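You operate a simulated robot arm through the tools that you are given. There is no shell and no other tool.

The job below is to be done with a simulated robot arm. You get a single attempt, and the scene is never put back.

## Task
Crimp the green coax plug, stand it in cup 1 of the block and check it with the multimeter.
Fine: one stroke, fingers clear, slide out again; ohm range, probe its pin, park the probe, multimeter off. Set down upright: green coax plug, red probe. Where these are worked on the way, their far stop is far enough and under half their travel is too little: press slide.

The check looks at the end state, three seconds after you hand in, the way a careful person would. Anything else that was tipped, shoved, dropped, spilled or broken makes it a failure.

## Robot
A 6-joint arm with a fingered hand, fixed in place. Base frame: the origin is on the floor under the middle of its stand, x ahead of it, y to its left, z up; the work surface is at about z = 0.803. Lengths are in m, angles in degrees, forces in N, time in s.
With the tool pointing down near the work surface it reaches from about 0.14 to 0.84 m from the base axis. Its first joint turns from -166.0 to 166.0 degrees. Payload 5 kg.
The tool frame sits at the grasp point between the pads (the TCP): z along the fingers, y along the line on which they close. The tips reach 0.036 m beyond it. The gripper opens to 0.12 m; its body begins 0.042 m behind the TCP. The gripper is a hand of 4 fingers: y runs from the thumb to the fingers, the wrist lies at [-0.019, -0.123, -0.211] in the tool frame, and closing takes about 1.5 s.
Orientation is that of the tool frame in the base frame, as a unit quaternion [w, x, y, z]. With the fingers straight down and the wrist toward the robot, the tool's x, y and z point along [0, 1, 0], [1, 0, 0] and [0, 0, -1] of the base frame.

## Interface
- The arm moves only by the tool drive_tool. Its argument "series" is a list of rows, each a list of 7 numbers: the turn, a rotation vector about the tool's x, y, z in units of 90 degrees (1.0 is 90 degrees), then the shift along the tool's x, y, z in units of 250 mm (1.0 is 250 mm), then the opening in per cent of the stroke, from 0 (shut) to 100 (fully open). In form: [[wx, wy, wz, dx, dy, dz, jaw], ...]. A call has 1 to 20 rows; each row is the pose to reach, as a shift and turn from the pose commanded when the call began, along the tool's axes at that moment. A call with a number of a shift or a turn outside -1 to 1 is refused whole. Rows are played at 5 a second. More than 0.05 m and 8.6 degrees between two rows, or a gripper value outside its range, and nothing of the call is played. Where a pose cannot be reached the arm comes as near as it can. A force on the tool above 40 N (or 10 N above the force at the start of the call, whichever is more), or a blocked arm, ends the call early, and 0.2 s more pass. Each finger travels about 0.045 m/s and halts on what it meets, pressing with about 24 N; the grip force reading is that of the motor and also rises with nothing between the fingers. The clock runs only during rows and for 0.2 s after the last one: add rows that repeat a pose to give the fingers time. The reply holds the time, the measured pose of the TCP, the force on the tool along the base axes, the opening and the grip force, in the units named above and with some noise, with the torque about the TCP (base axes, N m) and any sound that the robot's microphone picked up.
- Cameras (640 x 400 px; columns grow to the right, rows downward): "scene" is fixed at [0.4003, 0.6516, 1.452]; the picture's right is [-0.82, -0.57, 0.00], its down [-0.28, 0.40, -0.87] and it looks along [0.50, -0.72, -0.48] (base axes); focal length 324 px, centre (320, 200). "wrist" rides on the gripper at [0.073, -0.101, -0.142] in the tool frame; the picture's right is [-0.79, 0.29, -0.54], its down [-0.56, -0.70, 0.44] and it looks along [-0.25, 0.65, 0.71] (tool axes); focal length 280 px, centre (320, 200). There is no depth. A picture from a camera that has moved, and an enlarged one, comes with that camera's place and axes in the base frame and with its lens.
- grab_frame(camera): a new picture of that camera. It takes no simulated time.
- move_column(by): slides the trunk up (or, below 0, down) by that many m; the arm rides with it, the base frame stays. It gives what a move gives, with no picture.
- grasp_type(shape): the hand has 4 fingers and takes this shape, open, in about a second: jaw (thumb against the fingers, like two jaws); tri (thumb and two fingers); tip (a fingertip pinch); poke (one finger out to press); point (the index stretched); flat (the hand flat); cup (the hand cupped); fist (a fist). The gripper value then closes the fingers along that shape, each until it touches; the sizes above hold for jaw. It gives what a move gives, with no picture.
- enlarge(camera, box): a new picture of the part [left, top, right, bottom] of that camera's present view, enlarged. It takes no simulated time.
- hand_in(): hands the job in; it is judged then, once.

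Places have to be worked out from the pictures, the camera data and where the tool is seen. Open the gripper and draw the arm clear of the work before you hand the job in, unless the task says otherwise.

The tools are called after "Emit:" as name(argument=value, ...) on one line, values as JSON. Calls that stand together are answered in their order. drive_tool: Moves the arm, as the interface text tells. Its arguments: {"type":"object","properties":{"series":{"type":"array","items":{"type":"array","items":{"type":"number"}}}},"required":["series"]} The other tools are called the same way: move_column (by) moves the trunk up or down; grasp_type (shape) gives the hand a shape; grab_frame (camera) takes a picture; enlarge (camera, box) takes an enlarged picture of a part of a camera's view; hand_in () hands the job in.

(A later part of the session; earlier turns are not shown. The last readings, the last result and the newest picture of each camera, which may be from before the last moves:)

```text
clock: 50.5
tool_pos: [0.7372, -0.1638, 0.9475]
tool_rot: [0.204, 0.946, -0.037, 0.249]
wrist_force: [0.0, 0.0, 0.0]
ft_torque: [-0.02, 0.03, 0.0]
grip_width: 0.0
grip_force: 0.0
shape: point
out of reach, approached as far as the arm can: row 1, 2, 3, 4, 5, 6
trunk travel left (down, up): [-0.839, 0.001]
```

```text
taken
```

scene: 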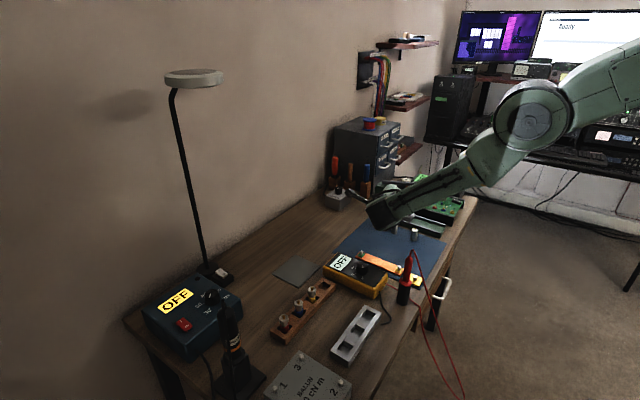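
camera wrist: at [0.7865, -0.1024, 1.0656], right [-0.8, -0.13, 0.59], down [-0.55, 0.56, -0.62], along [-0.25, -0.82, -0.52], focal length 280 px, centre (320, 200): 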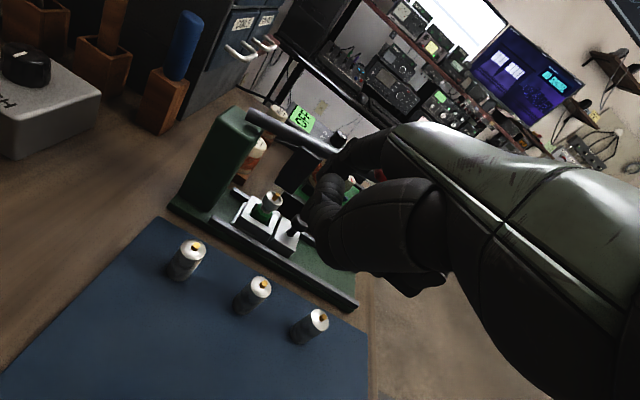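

Wrist centre fits a sphere of radius ≈0.866 m about a shoulder at z≈1.64, confirming the straight-elbow singularity. I now command a large purely radial inward move and hold it to let the solver bend the elbow.

Emit:
drive_tool(series=[[0, 0, 0, -0.053, 0.066, -0.139, 100], [0, 0, 0, -0.107, 0.133, -0.278, 100], [0, 0, 0, -0.16, 0.199, -0.417, 100], [0, 0, 0, -0.213, 0.266, -0.555, 100], [0, 0, 0, -0.266, 0.332, -0.694, 100], [0, 0, 0, -0.32, 0.399, -0.833, 100], [0, 0, 0, -0.373, 0.465, -0.972, 100], [0, 0, 0, -0.373, 0.465, -0.972, 100], [0, 0, 0, -0.373, 0.465, -0.972, 100], [0, 0, 0, -0.373, 0.465, -0.972, 100]])

Emit:
grab_frame(camera="scene")

```text
clock: 52.7
tool_pos: [0.7377, -0.1616, 0.9487]
tool_rot: [0.203, 0.946, -0.037, 0.248]
wrist_force: [0.4, -0.6, -0.2]
ft_torque: [0.02, 0.02, 0.01]
grip_width: 0.0
grip_force: 0.1
shape: point
out of reach, approached as far as the arm can: row 1, 2, 3, 4, 5, 6, 7, 8, 9, 10
trunk travel left (down, up): [-0.839, 0.001]
```

```text
taken
```

scene: 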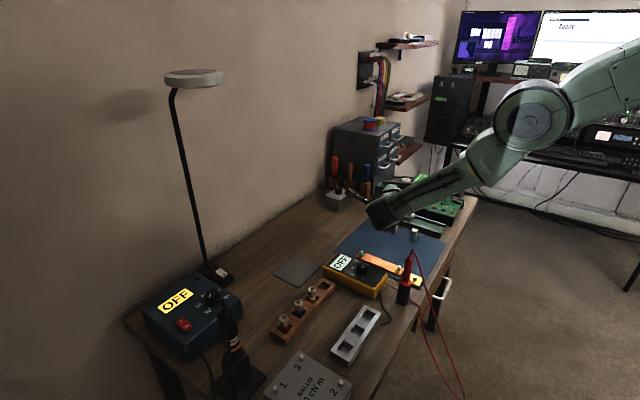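

No movement at all, so the elbow sits at its limit just past straight. I'll command a slight outward stretch with a pitch-up of the hand about the wrist (keeping the wrist clear of the probe) to coax the elbow back to the elbow-down side.

Emit:
drive_tool(series=[[0.001, 0.08, 0.038, 0.076, 0.008, -0.015, 100], [0.002, 0.161, 0.076, 0.152, 0.017, -0.03, 100], [0.004, 0.241, 0.114, 0.229, 0.025, -0.044, 100], [0.005, 0.322, 0.152, 0.305, 0.034, -0.059, 100], [0.006, 0.402, 0.19, 0.381, 0.042, -0.074, 100], [0.006, 0.402, 0.19, 0.381, 0.042, -0.074, 100]])

Emit:
grab_frame(camera="scene")

```text
clock: 54.1
tool_pos: [0.7729, -0.161, 1.0571]
tool_rot: [0.16, 0.812, -0.107, 0.551]
wrist_force: [-0.2, 0.9, 1.0]
ft_torque: [-0.02, 0.0, -0.02]
grip_width: 0.0
grip_force: 0.1
shape: point
out of reach, approached as far as the arm can: row 2, 3, 4, 5, 6
trunk travel left (down, up): [-0.839, 0.001]
```

```text
taken
```

scene: 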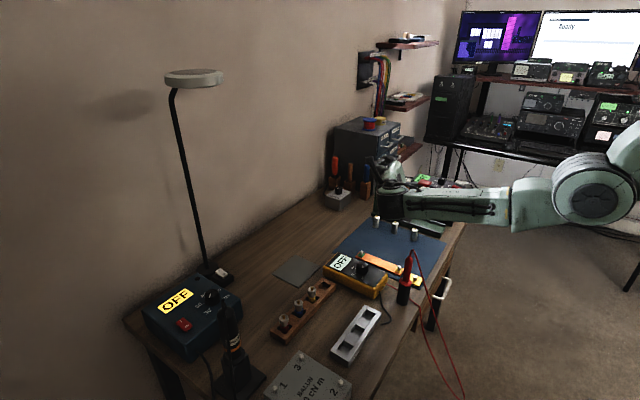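

The elbow flipped back to its normal elbow-down side. I now move up and inward to a comfortable spot.

Emit:
drive_tool(series=[[0, 0, 0, 0.076, 0.051, -0.124, 100], [0, 0, 0, 0.152, 0.101, -0.247, 100], [0, 0, 0, 0.228, 0.152, -0.371, 100], [0, 0, 0, 0.304, 0.202, -0.494, 100], [0, 0, 0, 0.38, 0.253, -0.618, 100], [0, 0, 0, 0.38, 0.253, -0.618, 100]])

Emit:
grab_frame(camera="scene")

```text
clock: 55.5
tool_pos: [0.65, -0.1599, 1.2062]
tool_rot: [0.162, 0.811, -0.108, 0.551]
wrist_force: [-0.1, 0.6, 0.1]
ft_torque: [0.01, 0.04, -0.01]
grip_width: 0.0001
grip_force: 0.1
shape: point
trunk travel left (down, up): [-0.839, 0.001]
```

```text
taken
```

scene: 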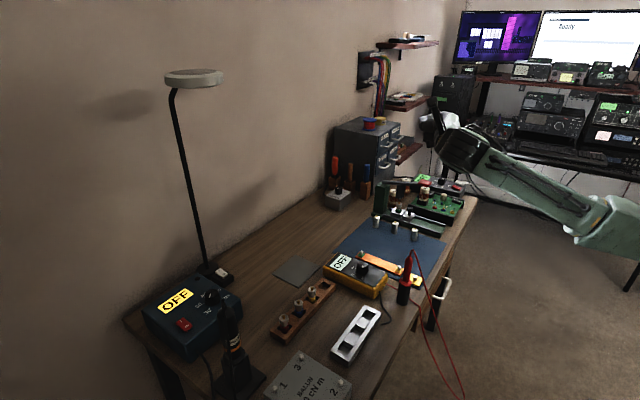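

Full control is back. I restore the yawed, 15° pitched hand orientation while rising to about (0.60,-0.20,1.27).

Emit:
drive_tool(series=[[0.0081, -0.0799, -0.0268, 0.016, 0.028, -0.022, 100], [0.0162, -0.1597, -0.0536, 0.033, 0.056, -0.043, 100], [0.0243, -0.2396, -0.0804, 0.049, 0.084, -0.065, 100], [0.0324, -0.3195, -0.1072, 0.066, 0.112, -0.086, 100], [0.0404, -0.3993, -0.1339, 0.082, 0.14, -0.108, 100], [0.0485, -0.4792, -0.1607, 0.099, 0.168, -0.129, 100], [0.0566, -0.5591, -0.1875, 0.115, 0.196, -0.151, 100], [0.0647, -0.6389, -0.2143, 0.132, 0.224, -0.172, 100], [0.0728, -0.7188, -0.2411, 0.148, 0.252, -0.194, 100], [0.0728, -0.7188, -0.2411, 0.148, 0.252, -0.194, 100]])

Emit:
grab_frame(camera="scene")

```text
clock: 57.7
tool_pos: [0.5998, -0.2001, 1.2679]
tool_rot: [0.132, 0.991, 0.001, 0.002]
wrist_force: [1.0, -0.4, 0.4]
ft_torque: [0.01, -0.05, -0.02]
grip_width: 0.0
grip_force: 0.1
shape: point
trunk travel left (down, up): [-0.839, 0.001]
```

```text
taken
```

scene: 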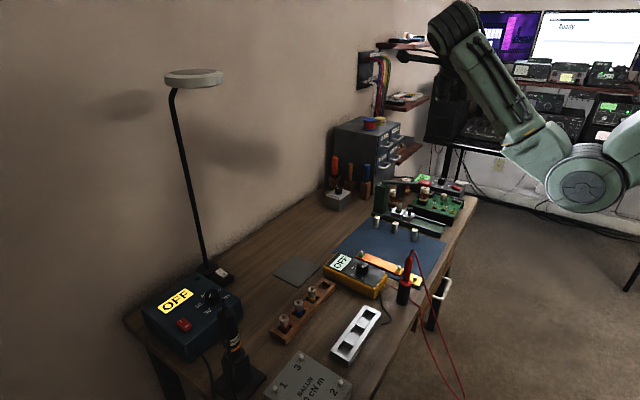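

Orientation restored. Now I lower the trunk 0.237 m so the shoulder is nearer table height and the side reach is comfortable.

Emit:
move_column(by=-0.237)

Emit:
grab_frame(camera="scene")

Emit:
grab_frame(camera="wrist")

```text
clock: 60.2
tool_pos: [0.5996, -0.1983, 1.031]
tool_rot: [0.131, 0.991, -0.001, 0.003]
wrist_force: [0.3, 0.3, -0.3]
ft_torque: [0.02, 0.0, -0.02]
grip_width: 0.0001
grip_force: 0.0
shape: point
trunk travel left (down, up): [-0.602, 0.238]
```

```text
taken
```

scene: 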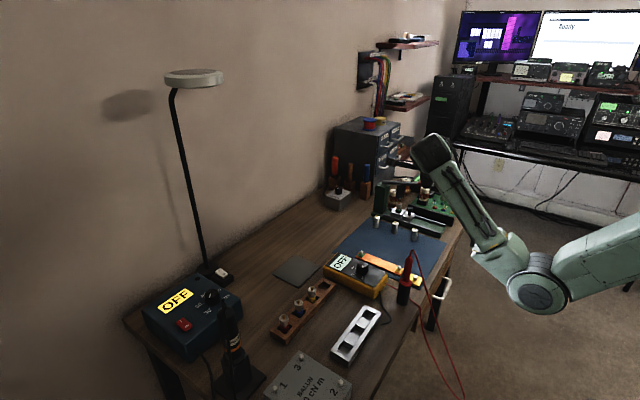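

```text
taken
camera wrist: at [0.6715, -0.0644, 1.1428], right [-0.79, -0.14, 0.59], down [-0.56, 0.56, -0.61], along [-0.25, -0.82, -0.52], focal length 280 px, centre (320, 200)
```

wrist: 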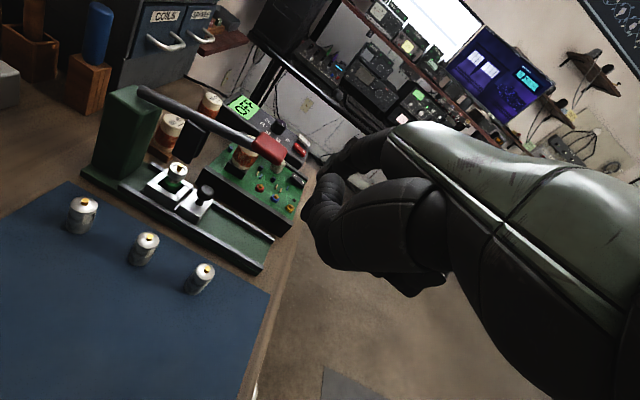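

Everything on the table is intact and the slide is still in. I enlarge the press to measure the knob again before re-entering.

Emit:
enlarge(camera="wrist", box=[70, 80, 310, 280])

Emit:
enlarge(camera="scene", box=[370, 170, 450, 240])

```text
2.00 times, centred on (190, 180) of wrist
camera zoom: at [0.6715, -0.0644, 1.1428], right [-0.79, -0.14, 0.59], down [-0.56, 0.56, -0.61], along [-0.25, -0.82, -0.52], focal length 561 px, centre (580, 240)
```

zoom: 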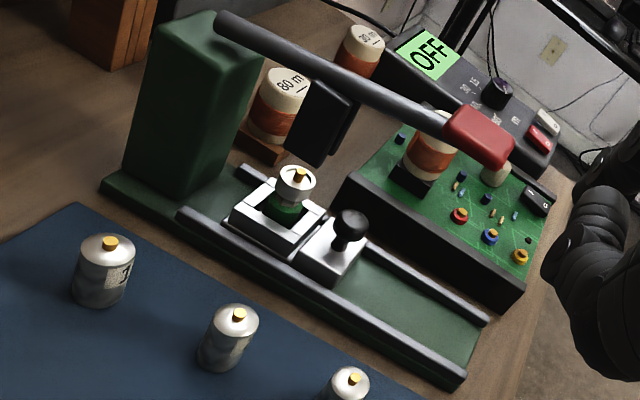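

```text
5.71 times, centred on (410, 205) of scene
camera zoom: at [0.4003, 0.6516, 1.452], right [-0.82, -0.57, 0.0], down [-0.28, 0.4, -0.87], along [0.5, -0.72, -0.48], focal length 1851 px, centre (-194, 171)
```

zoom: 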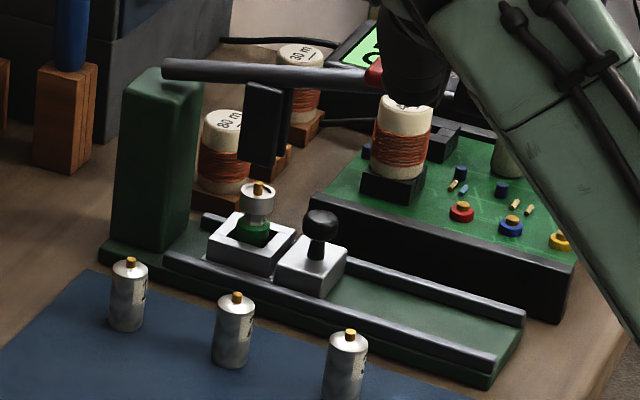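

Knob now at x≈0.7045. I go to the pre-entry point on the finger axis again.

Emit:
drive_tool(series=[[0, 0, 0, 0.108, 0.006, 0.073, 100], [0, 0, 0, 0.216, 0.012, 0.146, 100], [0, 0, 0, 0.324, 0.019, 0.219, 100], [0, 0, 0, 0.432, 0.025, 0.292, 100], [0, 0, 0, 0.432, 0.025, 0.292, 100]])

Emit:
drive_tool(series=[[0, 0, 0, 0, 0.034, 0.084, 100], [0, 0, 0, 0, 0.068, 0.167, 100], [0, 0, 0, 0, 0.101, 0.25, 100], [0, 0, 0, 0, 0.135, 0.334, 100], [0, 0, 0, 0, 0.135, 0.334, 100]])

Emit:
enlarge(camera="wrist", box=[200, 80, 400, 230])

Emit:
grab_frame(camera="scene")

```text
clock: 61.4
tool_pos: [0.7076, -0.2238, 0.9629]
tool_rot: [0.132, 0.991, -0.001, 0.003]
wrist_force: [1.4, 0.2, 0.4]
ft_torque: [0.0, -0.02, 0.02]
grip_width: 0.0
grip_force: 0.1
shape: point
trunk travel left (down, up): [-0.602, 0.238]
```

```text
clock: 62.6
tool_pos: [0.7081, -0.2793, 0.8902]
tool_rot: [0.131, 0.991, 0.0, 0.002]
wrist_force: [0.1, -0.3, -0.2]
ft_torque: [0.01, 0.03, 0.02]
grip_width: 0.0
grip_force: 0.2
shape: point
trunk travel left (down, up): [-0.602, 0.238]
```

```text
2.67 times, centred on (300, 155) of wrist
camera zoom: at [0.7795, -0.1439, 1.0025], right [-0.79, -0.14, 0.59], down [-0.56, 0.56, -0.61], along [-0.25, -0.82, -0.52], focal length 748 px, centre (373, 320)
```

zoom: 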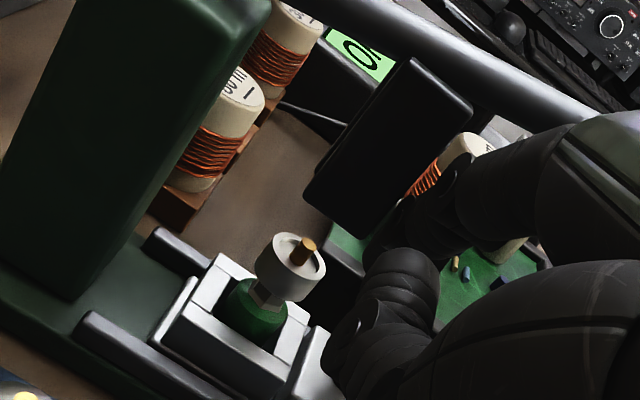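

```text
taken
```

scene: 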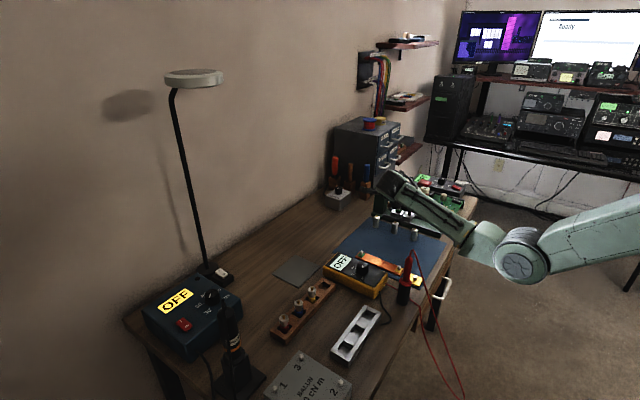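

Reach is fine now. I advance the last 2.7 cm gently to put the finger over the knob's far side.

Emit:
drive_tool(series=[[0, 0, 0, 0, 0.0101, 0.025, 100], [0, 0, 0, 0, 0.0203, 0.05, 100], [0, 0, 0, 0, 0.0304, 0.075, 100], [0, 0, 0, 0, 0.0405, 0.1, 100], [0, 0, 0, 0, 0.0405, 0.1, 100]])

Emit:
enlarge(camera="wrist", box=[200, 80, 400, 230])

```text
clock: 63.8
tool_pos: [0.7081, -0.2967, 0.8667]
tool_rot: [0.131, 0.991, 0.0, 0.002]
wrist_force: [0.5, -0.9, -0.4]
ft_torque: [-0.05, 0.01, -0.01]
grip_width: 0.0
grip_force: 0.1
shape: point
trunk travel left (down, up): [-0.602, 0.238]
```

```text
2.67 times, centred on (300, 155) of wrist
camera zoom: at [0.7802, -0.1605, 0.9807], right [-0.79, -0.14, 0.59], down [-0.56, 0.56, -0.61], along [-0.25, -0.82, -0.52], focal length 748 px, centre (373, 320)
```

zoom: 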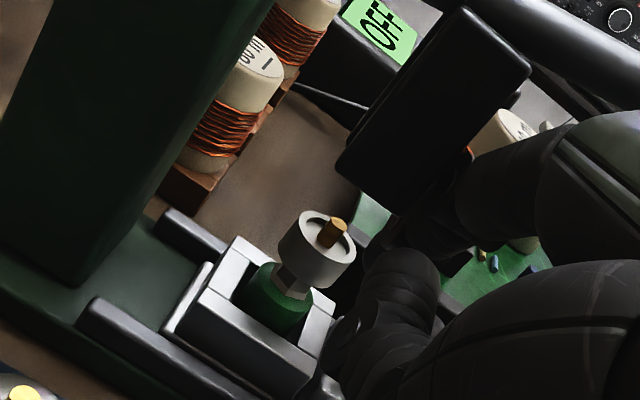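

No unwanted contact. I pull −x by 3 cm slowly.

Emit:
drive_tool(series=[[0, 0, 0, -0.02, 0, 0, 100], [0, 0, 0, -0.04, 0, 0, 100], [0, 0, 0, -0.06, 0, 0, 100], [0, 0, 0, -0.08, 0, 0, 100], [0, 0, 0, -0.1, 0, 0, 100], [0, 0, 0, -0.12, 0, 0, 100]])

Emit:
enlarge(camera="wrist", box=[200, 80, 400, 230])

Emit:
enlarge(camera="scene", box=[370, 170, 450, 240])

```text
clock: 65.2
tool_pos: [0.6783, -0.2961, 0.8676]
tool_rot: [0.131, 0.991, -0.001, 0.003]
wrist_force: [1.0, -0.3, 0.3]
ft_torque: [-0.04, -0.03, 0.07]
grip_width: 0.0
grip_force: 0.0
shape: point
trunk travel left (down, up): [-0.602, 0.238]
```

```text
2.67 times, centred on (300, 155) of wrist
camera zoom: at [0.7506, -0.1602, 0.9809], right [-0.79, -0.14, 0.59], down [-0.56, 0.56, -0.61], along [-0.25, -0.82, -0.52], focal length 748 px, centre (373, 320)
```

zoom: 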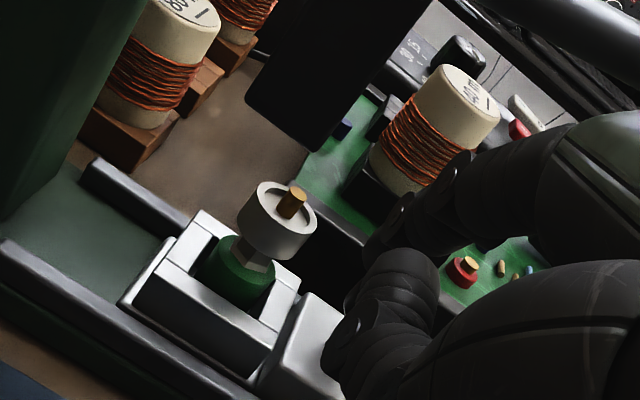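

```text
5.71 times, centred on (410, 205) of scene
camera zoom: at [0.4003, 0.6516, 1.452], right [-0.82, -0.57, 0.0], down [-0.28, 0.4, -0.87], along [0.5, -0.72, -0.48], focal length 1851 px, centre (-194, 171)
```

zoom: 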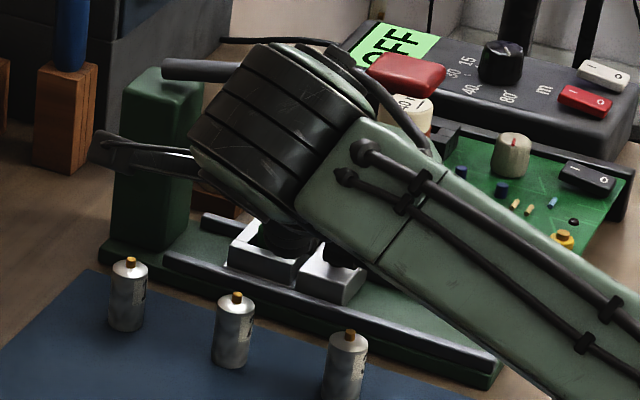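

The slide is coming out (plug now ≈0.733) but the finger is riding on top of the knob. I press 3 mm lower for better grip and keep pulling.

Emit:
drive_tool(series=[[0, 0, 0, -0.008, -0.003, 0.0116, 100], [0, 0, 0, -0.028, -0.003, 0.0116, 100], [0, 0, 0, -0.048, -0.003, 0.0116, 100], [0, 0, 0, -0.068, -0.003, 0.0116, 100], [0, 0, 0, -0.088, -0.003, 0.0116, 100]])

Emit:
enlarge(camera="wrist", box=[200, 80, 400, 230])

```text
clock: 66.4
tool_pos: [0.657, -0.2954, 0.8647]
tool_rot: [0.131, 0.991, 0.0, 0.003]
wrist_force: [0.6, -0.4, 1.7]
ft_torque: [-0.17, -0.02, 0.06]
grip_width: 0.0
grip_force: 0.1
shape: point
trunk travel left (down, up): [-0.602, 0.238]
```

```text
2.67 times, centred on (300, 155) of wrist
camera zoom: at [0.7281, -0.1603, 0.9777], right [-0.79, -0.14, 0.59], down [-0.56, 0.56, -0.61], along [-0.25, -0.82, -0.52], focal length 748 px, centre (373, 320)
```

zoom: 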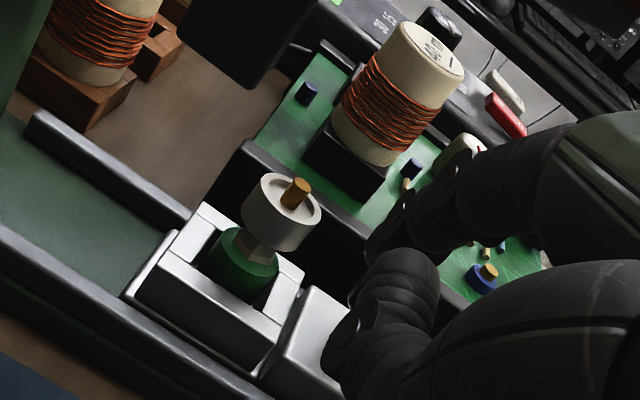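

The slide tracks the finger exactly (plug ≈0.712). I continue pulling 5 cm.

Emit:
drive_tool(series=[[0, 0, 0, -0.02, 0, 0, 100], [0, 0, 0, -0.04, 0, 0, 100], [0, 0, 0, -0.06, 0, 0, 100], [0, 0, 0, -0.08, 0, 0, 100], [0, 0, 0, -0.1, 0, 0, 100], [0, 0, 0, -0.12, 0, 0, 100], [0, 0, 0, -0.14, 0, 0, 100], [0, 0, 0, -0.16, 0, 0, 100], [0, 0, 0, -0.18, 0, 0, 100], [0, 0, 0, -0.2, 0, 0, 100]])

Emit:
enlarge(camera="wrist", box=[180, 80, 380, 230])

Emit:
enlarge(camera="scene", box=[370, 170, 450, 240])

```text
clock: 68.6
tool_pos: [0.6056, -0.2951, 0.8651]
tool_rot: [0.132, 0.991, -0.001, 0.002]
wrist_force: [1.7, -1.6, 1.9]
ft_torque: [-0.07, -0.05, 0.09]
grip_width: 0.0
grip_force: 0.1
shape: point
trunk travel left (down, up): [-0.602, 0.238]
```

```text
2.67 times, centred on (280, 155) of wrist
camera zoom: at [0.6783, -0.16, 0.9778], right [-0.79, -0.14, 0.59], down [-0.56, 0.56, -0.61], along [-0.25, -0.82, -0.52], focal length 748 px, centre (427, 320)
```

zoom: 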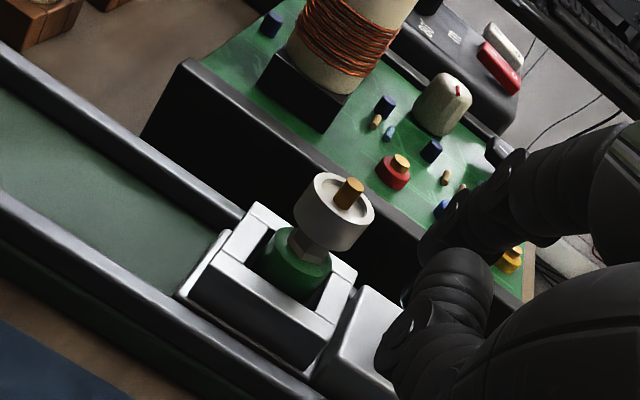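

```text
5.71 times, centred on (410, 205) of scene
camera zoom: at [0.4003, 0.6516, 1.452], right [-0.82, -0.57, 0.0], down [-0.28, 0.4, -0.87], along [0.5, -0.72, -0.48], focal length 1851 px, centre (-194, 171)
```

zoom: 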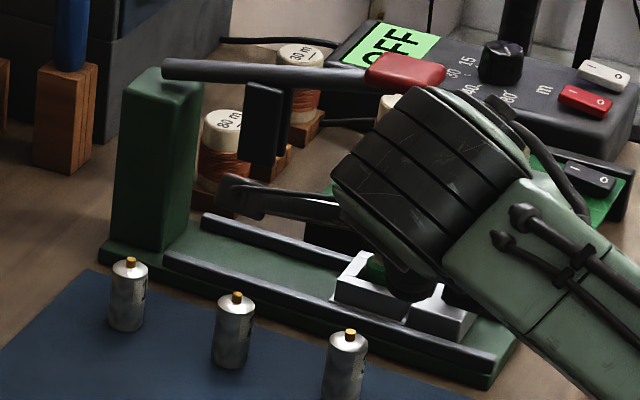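

Plug now at ≈0.662; about 3 cm remain to its original out position. I keep pulling until the end stop.

Emit:
drive_tool(series=[[0, 0, 0, -0.02, 0, 0, 100], [0, 0, 0, -0.04, 0, 0, 100], [0, 0, 0, -0.06, 0, 0, 100], [0, 0, 0, -0.08, 0, 0, 100], [0, 0, 0, -0.1, 0, 0, 100], [0, 0, 0, -0.12, 0, 0, 100]])

Emit:
enlarge(camera="wrist", box=[180, 80, 380, 230])

```text
clock: 70.0
tool_pos: [0.5765, -0.2943, 0.8644]
tool_rot: [0.132, 0.991, -0.001, 0.003]
wrist_force: [2.8, -2.6, 2.3]
ft_torque: [-0.15, -0.05, 0.12]
grip_width: 0.0
grip_force: 0.1
shape: point
trunk travel left (down, up): [-0.602, 0.238]
```

```text
2.67 times, centred on (280, 155) of wrist
camera zoom: at [0.6485, -0.1603, 0.9772], right [-0.79, -0.14, 0.59], down [-0.56, 0.56, -0.61], along [-0.25, -0.82, -0.52], focal length 748 px, centre (427, 320)
```

zoom: 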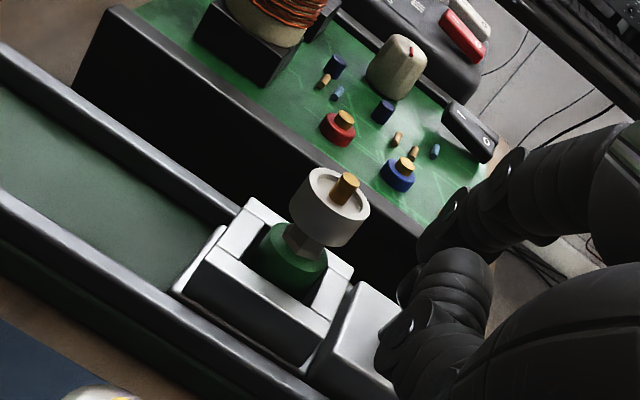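

Plug ≈0.634, essentially home. I pull another 6 mm to make sure the slide is fully out at its stop.

Emit:
drive_tool(series=[[0, 0, 0, -0.012, 0, 0, 100], [0, 0, 0, -0.024, 0, 0, 100], [0, 0, 0, -0.024, 0, 0, 100]])

Emit:
enlarge(camera="wrist", box=[180, 80, 380, 230])

```text
clock: 70.8
tool_pos: [0.5697, -0.2954, 0.8645]
tool_rot: [0.132, 0.991, 0.0, 0.003]
wrist_force: [1.2, -2.2, 1.4]
ft_torque: [-0.11, -0.03, -0.01]
grip_width: 0.0001
grip_force: 0.1
shape: point
trunk travel left (down, up): [-0.602, 0.238]
```

```text
2.67 times, centred on (280, 155) of wrist
camera zoom: at [0.6424, -0.1605, 0.9774], right [-0.79, -0.14, 0.59], down [-0.56, 0.56, -0.61], along [-0.25, -0.82, -0.52], focal length 748 px, centre (427, 320)
```

zoom: 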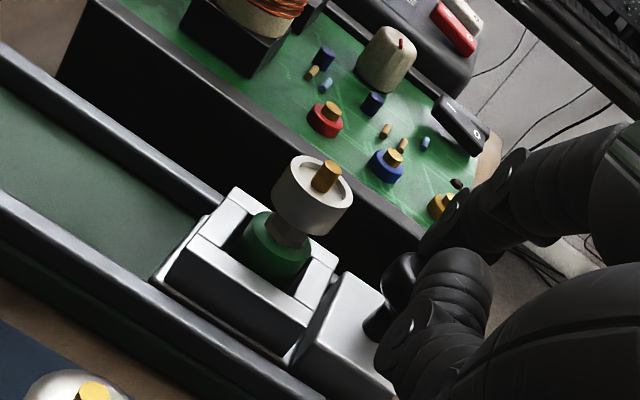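

The knob slipped under the finger while the plug stayed at 0.6345: the slide is fully out. I withdraw the finger along its axis and rise.

Emit:
drive_tool(series=[[0, 0, 0, 0, -0.05, -0.124, 100], [0, 0, 0, 0, -0.1, -0.247, 100], [0, 0, 0, 0, -0.15, -0.371, 100], [0, 0, 0, 0, -0.12, -0.51, 100], [0, 0, 0, 0, -0.09, -0.65, 100], [0, 0, 0, 0, -0.06, -0.79, 100], [0, 0, 0, 0, -0.06, -0.79, 100]])

Emit:
grasp_type(shape="tip")

Emit:
grab_frame(camera="wrist")

Emit:
enlarge(camera="scene", box=[370, 150, 470, 240])

```text
clock: 72.4
tool_pos: [0.5698, -0.2294, 1.0514]
tool_rot: [0.132, 0.991, -0.001, 0.003]
wrist_force: [-0.5, -0.2, -0.1]
ft_torque: [-0.03, 0.0, 0.0]
grip_width: 0.0
grip_force: 0.0
shape: point
trunk travel left (down, up): [-0.602, 0.238]
```

```text
clock: 73.3
tool_pos: [0.568, -0.2301, 1.0511]
tool_rot: [0.131, 0.991, -0.001, 0.002]
wrist_force: [-0.1, -0.7, 0.0]
ft_torque: [0.01, -0.02, 0.02]
grip_width: 0.1198
grip_force: 0.1
shape: tip
trunk travel left (down, up): [-0.602, 0.238]
```

```text
taken
camera wrist: at [0.6411, -0.0951, 1.1637], right [-0.79, -0.14, 0.59], down [-0.56, 0.56, -0.61], along [-0.25, -0.82, -0.52], focal length 280 px, centre (320, 200)
```

wrist: 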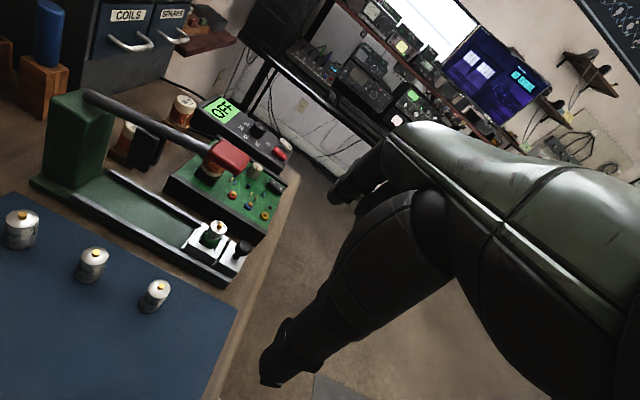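

```text
4.44 times, centred on (420, 195) of scene
camera zoom: at [0.4003, 0.6516, 1.452], right [-0.82, -0.57, 0.0], down [-0.28, 0.4, -0.87], along [0.5, -0.72, -0.48], focal length 1440 px, centre (-124, 222)
```

zoom: 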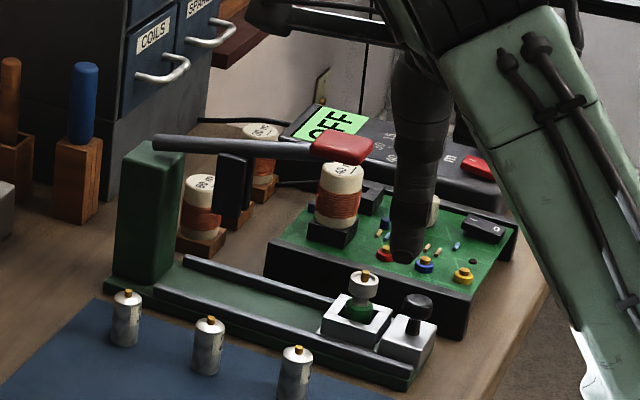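

Slide is out with the crimped plug standing in it. I now turn the hand to a nearly vertical tip pinch (closing along y, tilted 12° back from the lever) and move over the knob end at z≈1.0.

Emit:
drive_tool(series=[[0.033, 0.026, 0.003, 0.006, 0.089, 0.066, 50], [0.067, 0.052, 0.006, 0.013, 0.178, 0.132, 50], [0.1, 0.078, 0.01, 0.019, 0.268, 0.199, 50], [0.133, 0.104, 0.013, 0.026, 0.357, 0.265, 50], [0.1668, 0.13, 0.0162, 0.032, 0.446, 0.331, 50], [0.1668, 0.13, 0.0162, 0.032, 0.446, 0.331, 50], [0.1668, 0.13, 0.0162, 0.032, 0.446, 0.331, 50]])

Emit:
grab_frame(camera="wrist")

Emit:
enlarge(camera="scene", box=[380, 140, 480, 230])

```text
clock: 74.9
tool_pos: [0.5777, -0.3585, 0.9999]
tool_rot: [0.0, 0.994, 0.001, 0.106]
wrist_force: [-0.8, -0.8, -0.2]
ft_torque: [0.01, -0.04, -0.03]
grip_width: 0.0606
grip_force: 0.1
shape: tip
trunk travel left (down, up): [-0.602, 0.238]
```

```text
taken
camera wrist: at [0.6189, -0.2572, 1.156], right [-0.88, -0.29, 0.37], down [-0.46, 0.7, -0.55], along [-0.1, -0.65, -0.75], focal length 280 px, centre (320, 200)
```

wrist: 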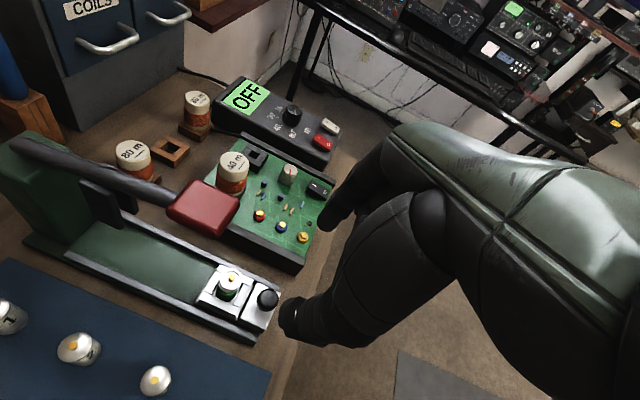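

```text
4.44 times, centred on (430, 185) of scene
camera zoom: at [0.4003, 0.6516, 1.452], right [-0.82, -0.57, 0.0], down [-0.28, 0.4, -0.87], along [0.5, -0.72, -0.48], focal length 1440 px, centre (-169, 267)
```

zoom: 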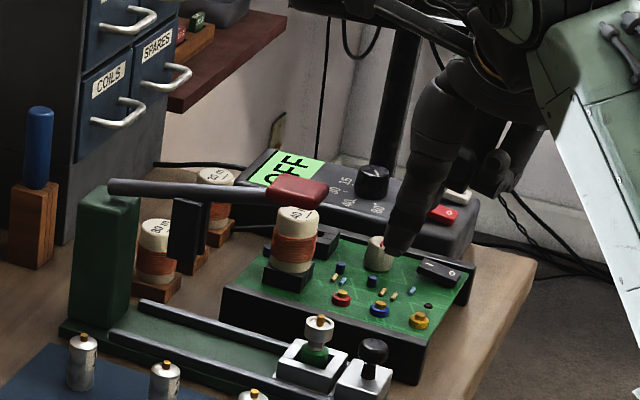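

I'll zoom into the fingertips and plug to check pinch alignment.

Emit:
enlarge(camera="wrist", box=[190, 180, 390, 350])

Emit:
enlarge(camera="scene", box=[420, 150, 500, 230])

```text
2.35 times, centred on (290, 265) of wrist
camera zoom: at [0.6189, -0.2572, 1.156], right [-0.88, -0.29, 0.37], down [-0.46, 0.7, -0.55], along [-0.1, -0.65, -0.75], focal length 660 px, centre (391, 47)
```

zoom: 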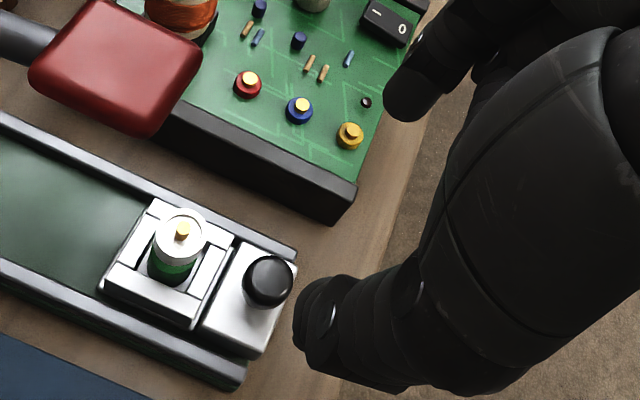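

```text
5.00 times, centred on (460, 190) of scene
camera zoom: at [0.4003, 0.6516, 1.452], right [-0.82, -0.57, 0.0], down [-0.28, 0.4, -0.87], along [0.5, -0.72, -0.48], focal length 1620 px, centre (-380, 250)
```

zoom: 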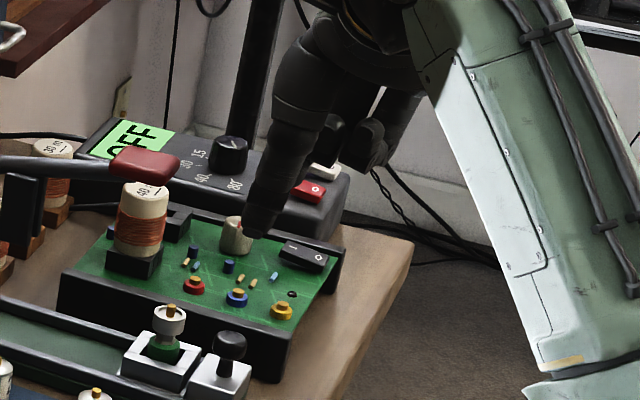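

In tip shape the pads meet near tool x≈0, and the pad's −x edge is at x≈0.649. I use a 15° tilt and descend straddling the slide knob, 4.5 cm behind the plug.

Emit:
drive_tool(series=[[0, 0.008, 0, -0.016, 0, 0.091, 50], [0, 0.017, 0, -0.032, 0, 0.183, 50], [0, 0.025, 0, -0.049, 0, 0.274, 50], [0, 0.033, 0, -0.065, 0, 0.366, 50], [0, 0.033, 0, -0.081, 0, 0.457, 50], [0, 0.033, 0, -0.081, 0, 0.457, 50]])

Emit:
enlarge(camera="wrist", box=[170, 120, 390, 330])

Emit:
enlarge(camera="scene", box=[390, 160, 480, 240])

```text
clock: 76.3
tool_pos: [0.5823, -0.3577, 0.8855]
tool_rot: [0.0, 0.991, 0.001, 0.131]
wrist_force: [0.1, 0.8, -1.3]
ft_torque: [0.01, -0.02, 0.04]
grip_width: 0.0605
grip_force: 0.1
shape: tip
trunk travel left (down, up): [-0.602, 0.238]
```

```text
1.90 times, centred on (280, 225) of wrist
camera zoom: at [0.6146, -0.2571, 1.0423], right [-0.9, -0.29, 0.32], down [-0.43, 0.7, -0.57], along [-0.06, -0.65, -0.75], focal length 534 px, centre (396, 152)
```

zoom: 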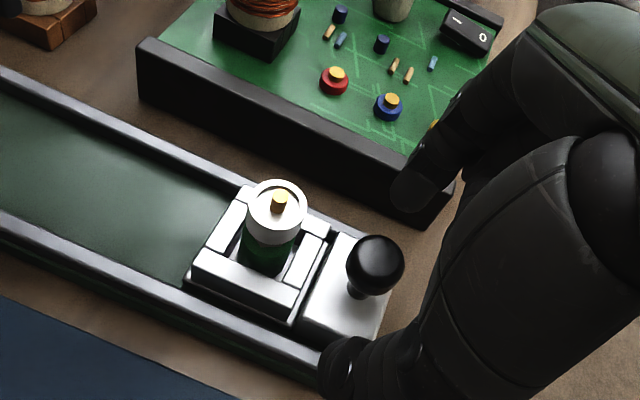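

```text
5.00 times, centred on (435, 200) of scene
camera zoom: at [0.4003, 0.6516, 1.452], right [-0.82, -0.57, 0.0], down [-0.28, 0.4, -0.87], along [0.5, -0.72, -0.48], focal length 1620 px, centre (-255, 200)
```

zoom: 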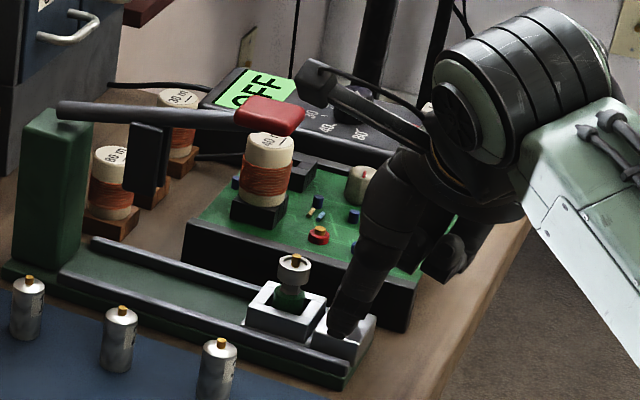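

Fingers straddle the knob cleanly; plug axis is at (0.635,-0.360). I move forward 4.5 cm so the plug's flange lies between the fingertips.

Emit:
drive_tool(series=[[0, 0, 0, 0.035, 0.002, 0.011, 50], [0, 0, 0, 0.07, 0.004, 0.021, 50], [0, 0, 0, 0.105, 0.006, 0.032, 50], [0, 0, 0, 0.14, 0.008, 0.042, 50], [0, 0, 0, 0.174, 0.008, 0.053, 50], [0, 0, 0, 0.174, 0.008, 0.053, 50]])

Emit:
enlarge(camera="wrist", box=[230, 150, 430, 340])

Emit:
enlarge(camera="scene", box=[390, 160, 480, 240])

```text
clock: 77.7
tool_pos: [0.627, -0.3606, 0.8833]
tool_rot: [0.0, 0.991, 0.001, 0.13]
wrist_force: [-0.3, 0.0, -0.5]
ft_torque: [0.04, -0.02, 0.01]
grip_width: 0.0604
grip_force: 0.0
shape: tip
trunk travel left (down, up): [-0.602, 0.238]
```

```text
2.11 times, centred on (330, 245) of wrist
camera zoom: at [0.6598, -0.2587, 1.0405], right [-0.9, -0.29, 0.32], down [-0.43, 0.7, -0.57], along [-0.06, -0.65, -0.75], focal length 590 px, centre (299, 105)
```

zoom: 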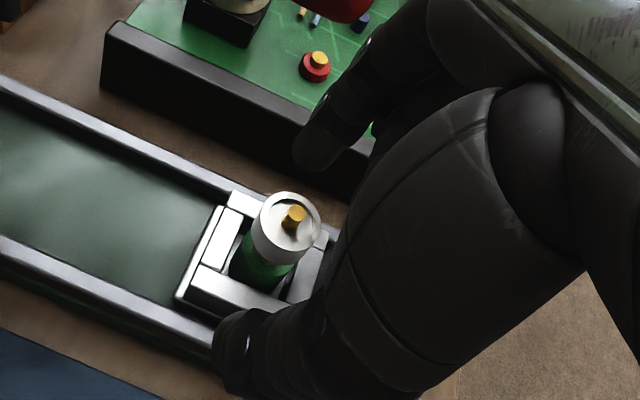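

```text
5.00 times, centred on (435, 200) of scene
camera zoom: at [0.4003, 0.6516, 1.452], right [-0.82, -0.57, 0.0], down [-0.28, 0.4, -0.87], along [0.5, -0.72, -0.48], focal length 1620 px, centre (-255, 200)
```

zoom: 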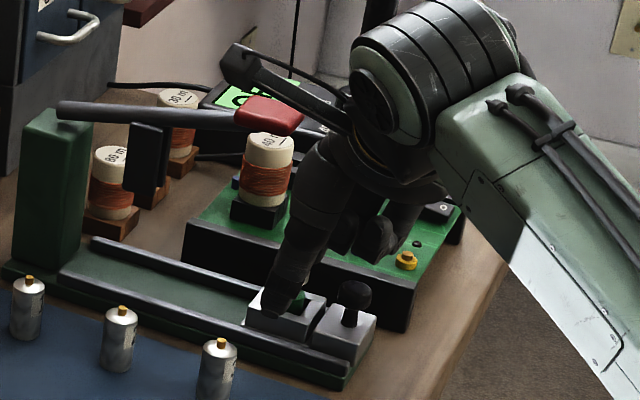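

The plug flange is right between index and thumb tips. I close the pinch.

Emit:
drive_tool(series=[[0, 0, 0, 0, 0, 0, 40], [0, 0, 0, 0, 0, 0, 30], [0, 0, 0, 0, 0, 0, 22], [0, 0, 0, 0, 0, 0, 15], [0, 0, 0, 0, 0, 0, 8], [0, 0, 0, 0, 0, 0, 5], [0, 0, 0, 0, 0, 0, 5], [0, 0, 0, 0, 0, 0, 5]])

Emit:
enlarge(camera="wrist", box=[230, 150, 430, 340])

Emit:
enlarge(camera="scene", box=[400, 180, 460, 240])

```text
clock: 79.5
tool_pos: [0.6257, -0.3611, 0.8828]
tool_rot: [0.0, 0.991, 0.001, 0.131]
wrist_force: [-0.3, 1.2, 0.2]
ft_torque: [-0.02, 0.0, -0.01]
grip_width: 0.0152
grip_force: 24.2
shape: tip
trunk travel left (down, up): [-0.602, 0.238]
```

```text
2.11 times, centred on (330, 245) of wrist
camera zoom: at [0.6598, -0.2588, 1.0405], right [-0.9, -0.29, 0.32], down [-0.43, 0.7, -0.57], along [-0.06, -0.65, -0.75], focal length 590 px, centre (299, 105)
```

zoom: 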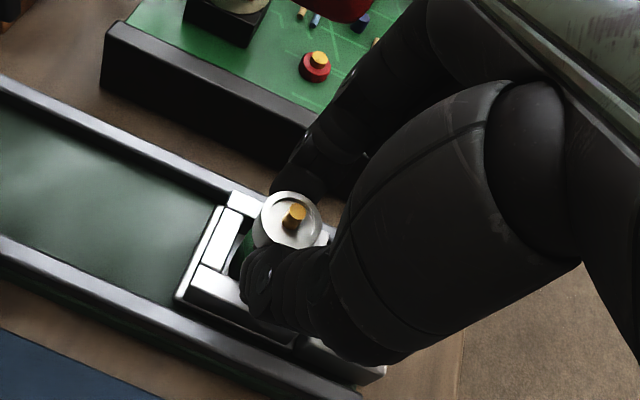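

```text
6.67 times, centred on (430, 210) of scene
camera zoom: at [0.4003, 0.6516, 1.452], right [-0.82, -0.57, 0.0], down [-0.28, 0.4, -0.87], along [0.5, -0.72, -0.48], focal length 2160 px, centre (-413, 133)
```

zoom: 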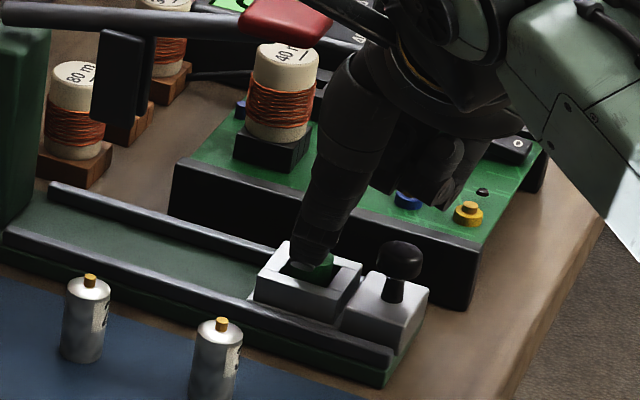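

Gripped (24 N, width 15 mm at the waist under the flange). I lift straight up 7 cm.

Emit:
drive_tool(series=[[0, 0, 0, 0.0104, 0, -0.0386, 5], [0, 0, 0, 0.0207, 0, -0.0773, 5], [0, 0, 0, 0.0311, 0, -0.1159, 5], [0, 0, 0, 0.0414, 0, -0.1546, 5], [0, 0, 0, 0.0518, 0, -0.1932, 5], [0, 0, 0, 0.0621, 0, -0.2319, 5], [0, 0, 0, 0.0725, 0, -0.2705, 5]])

Emit:
enlarge(camera="wrist", box=[230, 150, 430, 340])

Emit:
enlarge(camera="scene", box=[390, 150, 470, 230])

```text
clock: 81.1
tool_pos: [0.6266, -0.3601, 0.9546]
tool_rot: [0.0, 0.991, 0.001, 0.131]
wrist_force: [0.0, 0.4, -1.1]
ft_torque: [0.01, 0.02, 0.02]
grip_width: 0.0156
grip_force: 23.8
shape: tip
trunk travel left (down, up): [-0.602, 0.238]
```

```text
2.11 times, centred on (330, 245) of wrist
camera zoom: at [0.6598, -0.2587, 1.1112], right [-0.9, -0.29, 0.32], down [-0.43, 0.7, -0.57], along [-0.06, -0.65, -0.75], focal length 590 px, centre (299, 105)
```

zoom: 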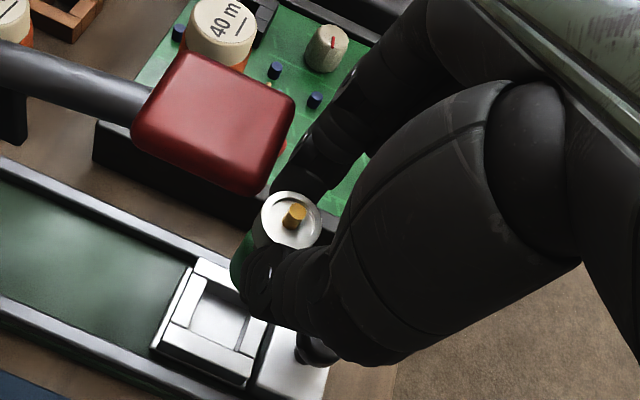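

```text
5.00 times, centred on (430, 190) of scene
camera zoom: at [0.4003, 0.6516, 1.452], right [-0.82, -0.57, 0.0], down [-0.28, 0.4, -0.87], along [0.5, -0.72, -0.48], focal length 1620 px, centre (-230, 250)
```

zoom: 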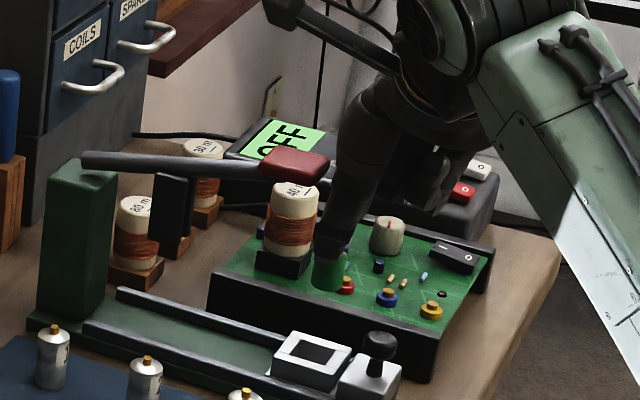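

Plug is held upright; the empty slide is left at its out stop. I rise and back away from the lever to z≈1.10.

Emit:
drive_tool(series=[[0, 0, 0, -0.004, 0, -0.101, 5], [0, 0, 0, -0.008, 0, -0.202, 5], [0, 0, 0, -0.012, 0, -0.304, 5], [0, 0, 0, -0.016, 0, -0.405, 5], [0, 0, 0, -0.02, 0, -0.506, 5], [0, 0, 0, -0.024, 0, -0.607, 5]])

Emit:
drive_tool(series=[[0, 0, 0, 0, -0.14, 0, 5], [0, 0, 0, 0, -0.28, 0, 5], [0, 0, 0, 0, -0.42, 0, 5], [0, 0, 0, 0, -0.56, 0, 5], [0, 0, 0, 0, -0.7, 0, 5], [0, 0, 0, 0, -0.84, 0, 5], [0, 0, 0, 0, -0.98, 0, 5]])

Emit:
grab_frame(camera="scene")

Emit:
grab_frame(camera="wrist")

```text
clock: 82.5
tool_pos: [0.5819, -0.3609, 1.0976]
tool_rot: [0.0, 0.991, 0.0, 0.13]
wrist_force: [-0.1, 0.1, -0.9]
ft_torque: [-0.03, 0.0, -0.05]
grip_width: 0.0153
grip_force: 24.4
shape: tip
trunk travel left (down, up): [-0.602, 0.238]
```

```text
clock: 84.1
tool_pos: [0.6247, -0.1637, 1.0285]
tool_rot: [0.007, 0.991, 0.005, 0.136]
wrist_force: [-0.7, -0.5, -1.2]
ft_torque: [0.0, -0.02, 0.01]
grip_width: 0.0154
grip_force: 24.2
shape: tip
out of reach, approached as far as the arm can: row 1, 2, 3, 4, 5, 6, 7
trunk travel left (down, up): [-0.602, 0.238]
```

```text
taken
```

scene: 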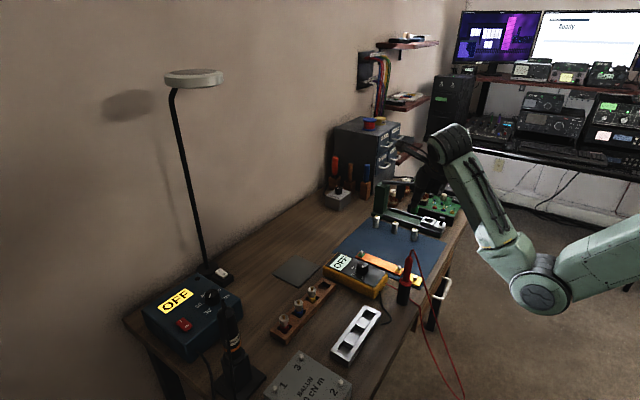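

```text
taken
camera wrist: at [0.6553, -0.0594, 1.1852], right [-0.9, -0.29, 0.31], down [-0.42, 0.69, -0.59], along [-0.04, -0.66, -0.75], focal length 280 px, centre (320, 200)
```

wrist: 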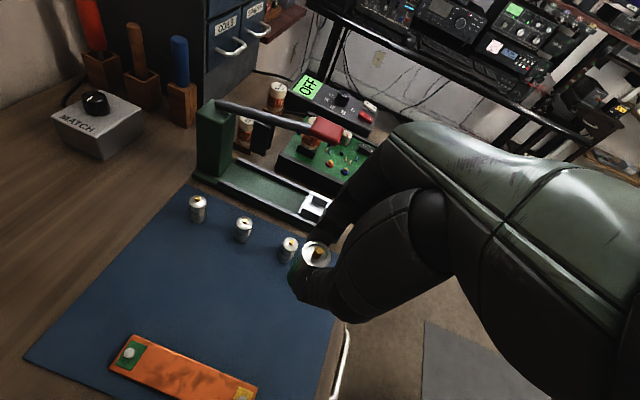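

The arm hit a wrist limit (trunk too low for this height) and sagged a little, but the plug is safe. I raise the trunk 0.13 m before crossing the table.

Emit:
move_column(by=0.13)

Emit:
enlarge(camera="scene", box=[325, 300, 389, 364])

Emit:
enlarge(camera="wrist", box=[250, 180, 410, 340])

```text
clock: 85.6
tool_pos: [0.6254, -0.1636, 1.1588]
tool_rot: [0.006, 0.991, 0.006, 0.137]
wrist_force: [1.1, -0.6, -1.1]
ft_torque: [-0.02, -0.04, 0.03]
grip_width: 0.0154
grip_force: 23.6
shape: tip
trunk travel left (down, up): [-0.732, 0.108]
```

```text
6.25 times, centred on (357, 332) of scene
camera zoom: at [0.4003, 0.6516, 1.452], right [-0.82, -0.57, 0.0], down [-0.28, 0.4, -0.87], along [0.5, -0.72, -0.48], focal length 2025 px, centre (89, -625)
```

zoom: 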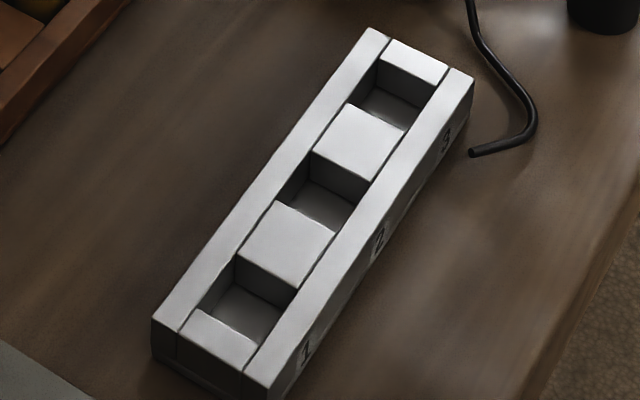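

```text
2.50 times, centred on (330, 260) of wrist
camera zoom: at [0.6556, -0.0609, 1.3153], right [-0.9, -0.29, 0.31], down [-0.42, 0.69, -0.59], along [-0.04, -0.66, -0.75], focal length 701 px, centre (295, 50)
```

zoom: 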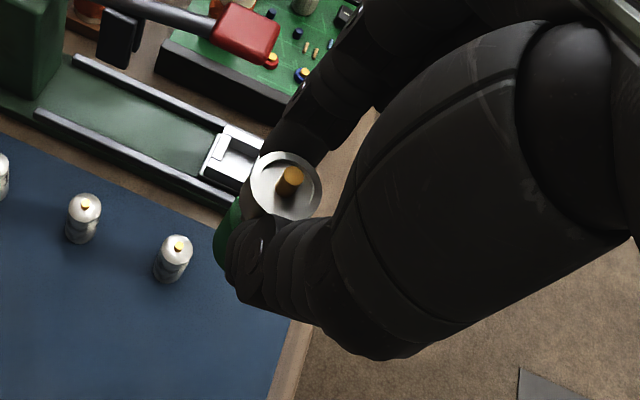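

The trunk is up and the plug still gripped. I'll rotate the hand 90° about vertical to the natural wrist-toward-robot orientation (plug is axisymmetric), first half of the turn.

Emit:
drive_tool(series=[[0.0225, 0, -0.0797, 0, 0, 0, 5], [0.045, 0, -0.1594, 0, 0, 0, 5], [0.0675, 0, -0.2391, 0, 0, 0, 5], [0.09, 0, -0.3188, 0, 0, 0, 5], [0.1125, 0, -0.3985, 0, 0, 0, 5], [0.135, 0, -0.4782, 0, 0, 0, 5]])

Emit:
grab_frame(camera="scene")

```text
clock: 87.0
tool_pos: [0.6261, -0.1663, 1.1579]
tool_rot: [-0.047, 0.914, 0.382, 0.124]
wrist_force: [0.0, 0.2, -0.8]
ft_torque: [-0.01, 0.03, 0.03]
grip_width: 0.0151
grip_force: 23.6
shape: tip
trunk travel left (down, up): [-0.732, 0.108]
```

```text
taken
```

scene: 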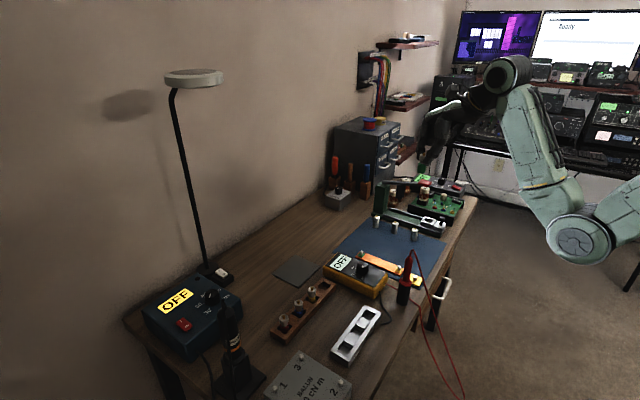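

The rotation works without limits. I finish the remaining 45°.

Emit:
drive_tool(series=[[0.0225, 0, -0.0797, 0, 0, 0, 5], [0.045, 0, -0.1594, 0, 0, 0, 5], [0.0675, 0, -0.2391, 0, 0, 0, 5], [0.09, 0, -0.3188, 0, 0, 0, 5], [0.1125, 0, -0.3985, 0, 0, 0, 5], [0.1347, 0, -0.4781, 0, 0, 0, 5], [0.1347, 0, -0.4781, 0, 0, 0, 5]])

Emit:
grab_frame(camera="wrist")

```text
clock: 88.6
tool_pos: [0.6252, -0.1644, 1.1589]
tool_rot: [-0.093, 0.701, 0.701, 0.093]
wrist_force: [0.5, -0.1, 0.0]
ft_torque: [0.02, 0.01, 0.01]
grip_width: 0.0153
grip_force: 24.3
shape: tip
trunk travel left (down, up): [-0.732, 0.108]
```

```text
taken
camera wrist: at [0.5234, -0.1308, 1.316], right [0.29, -0.9, 0.32], down [-0.7, -0.43, -0.57], along [0.65, -0.06, -0.76], focal length 280 px, centre (320, 200)
```

wrist: 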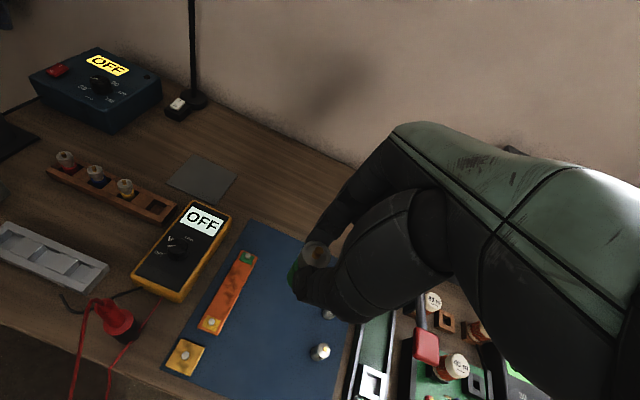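

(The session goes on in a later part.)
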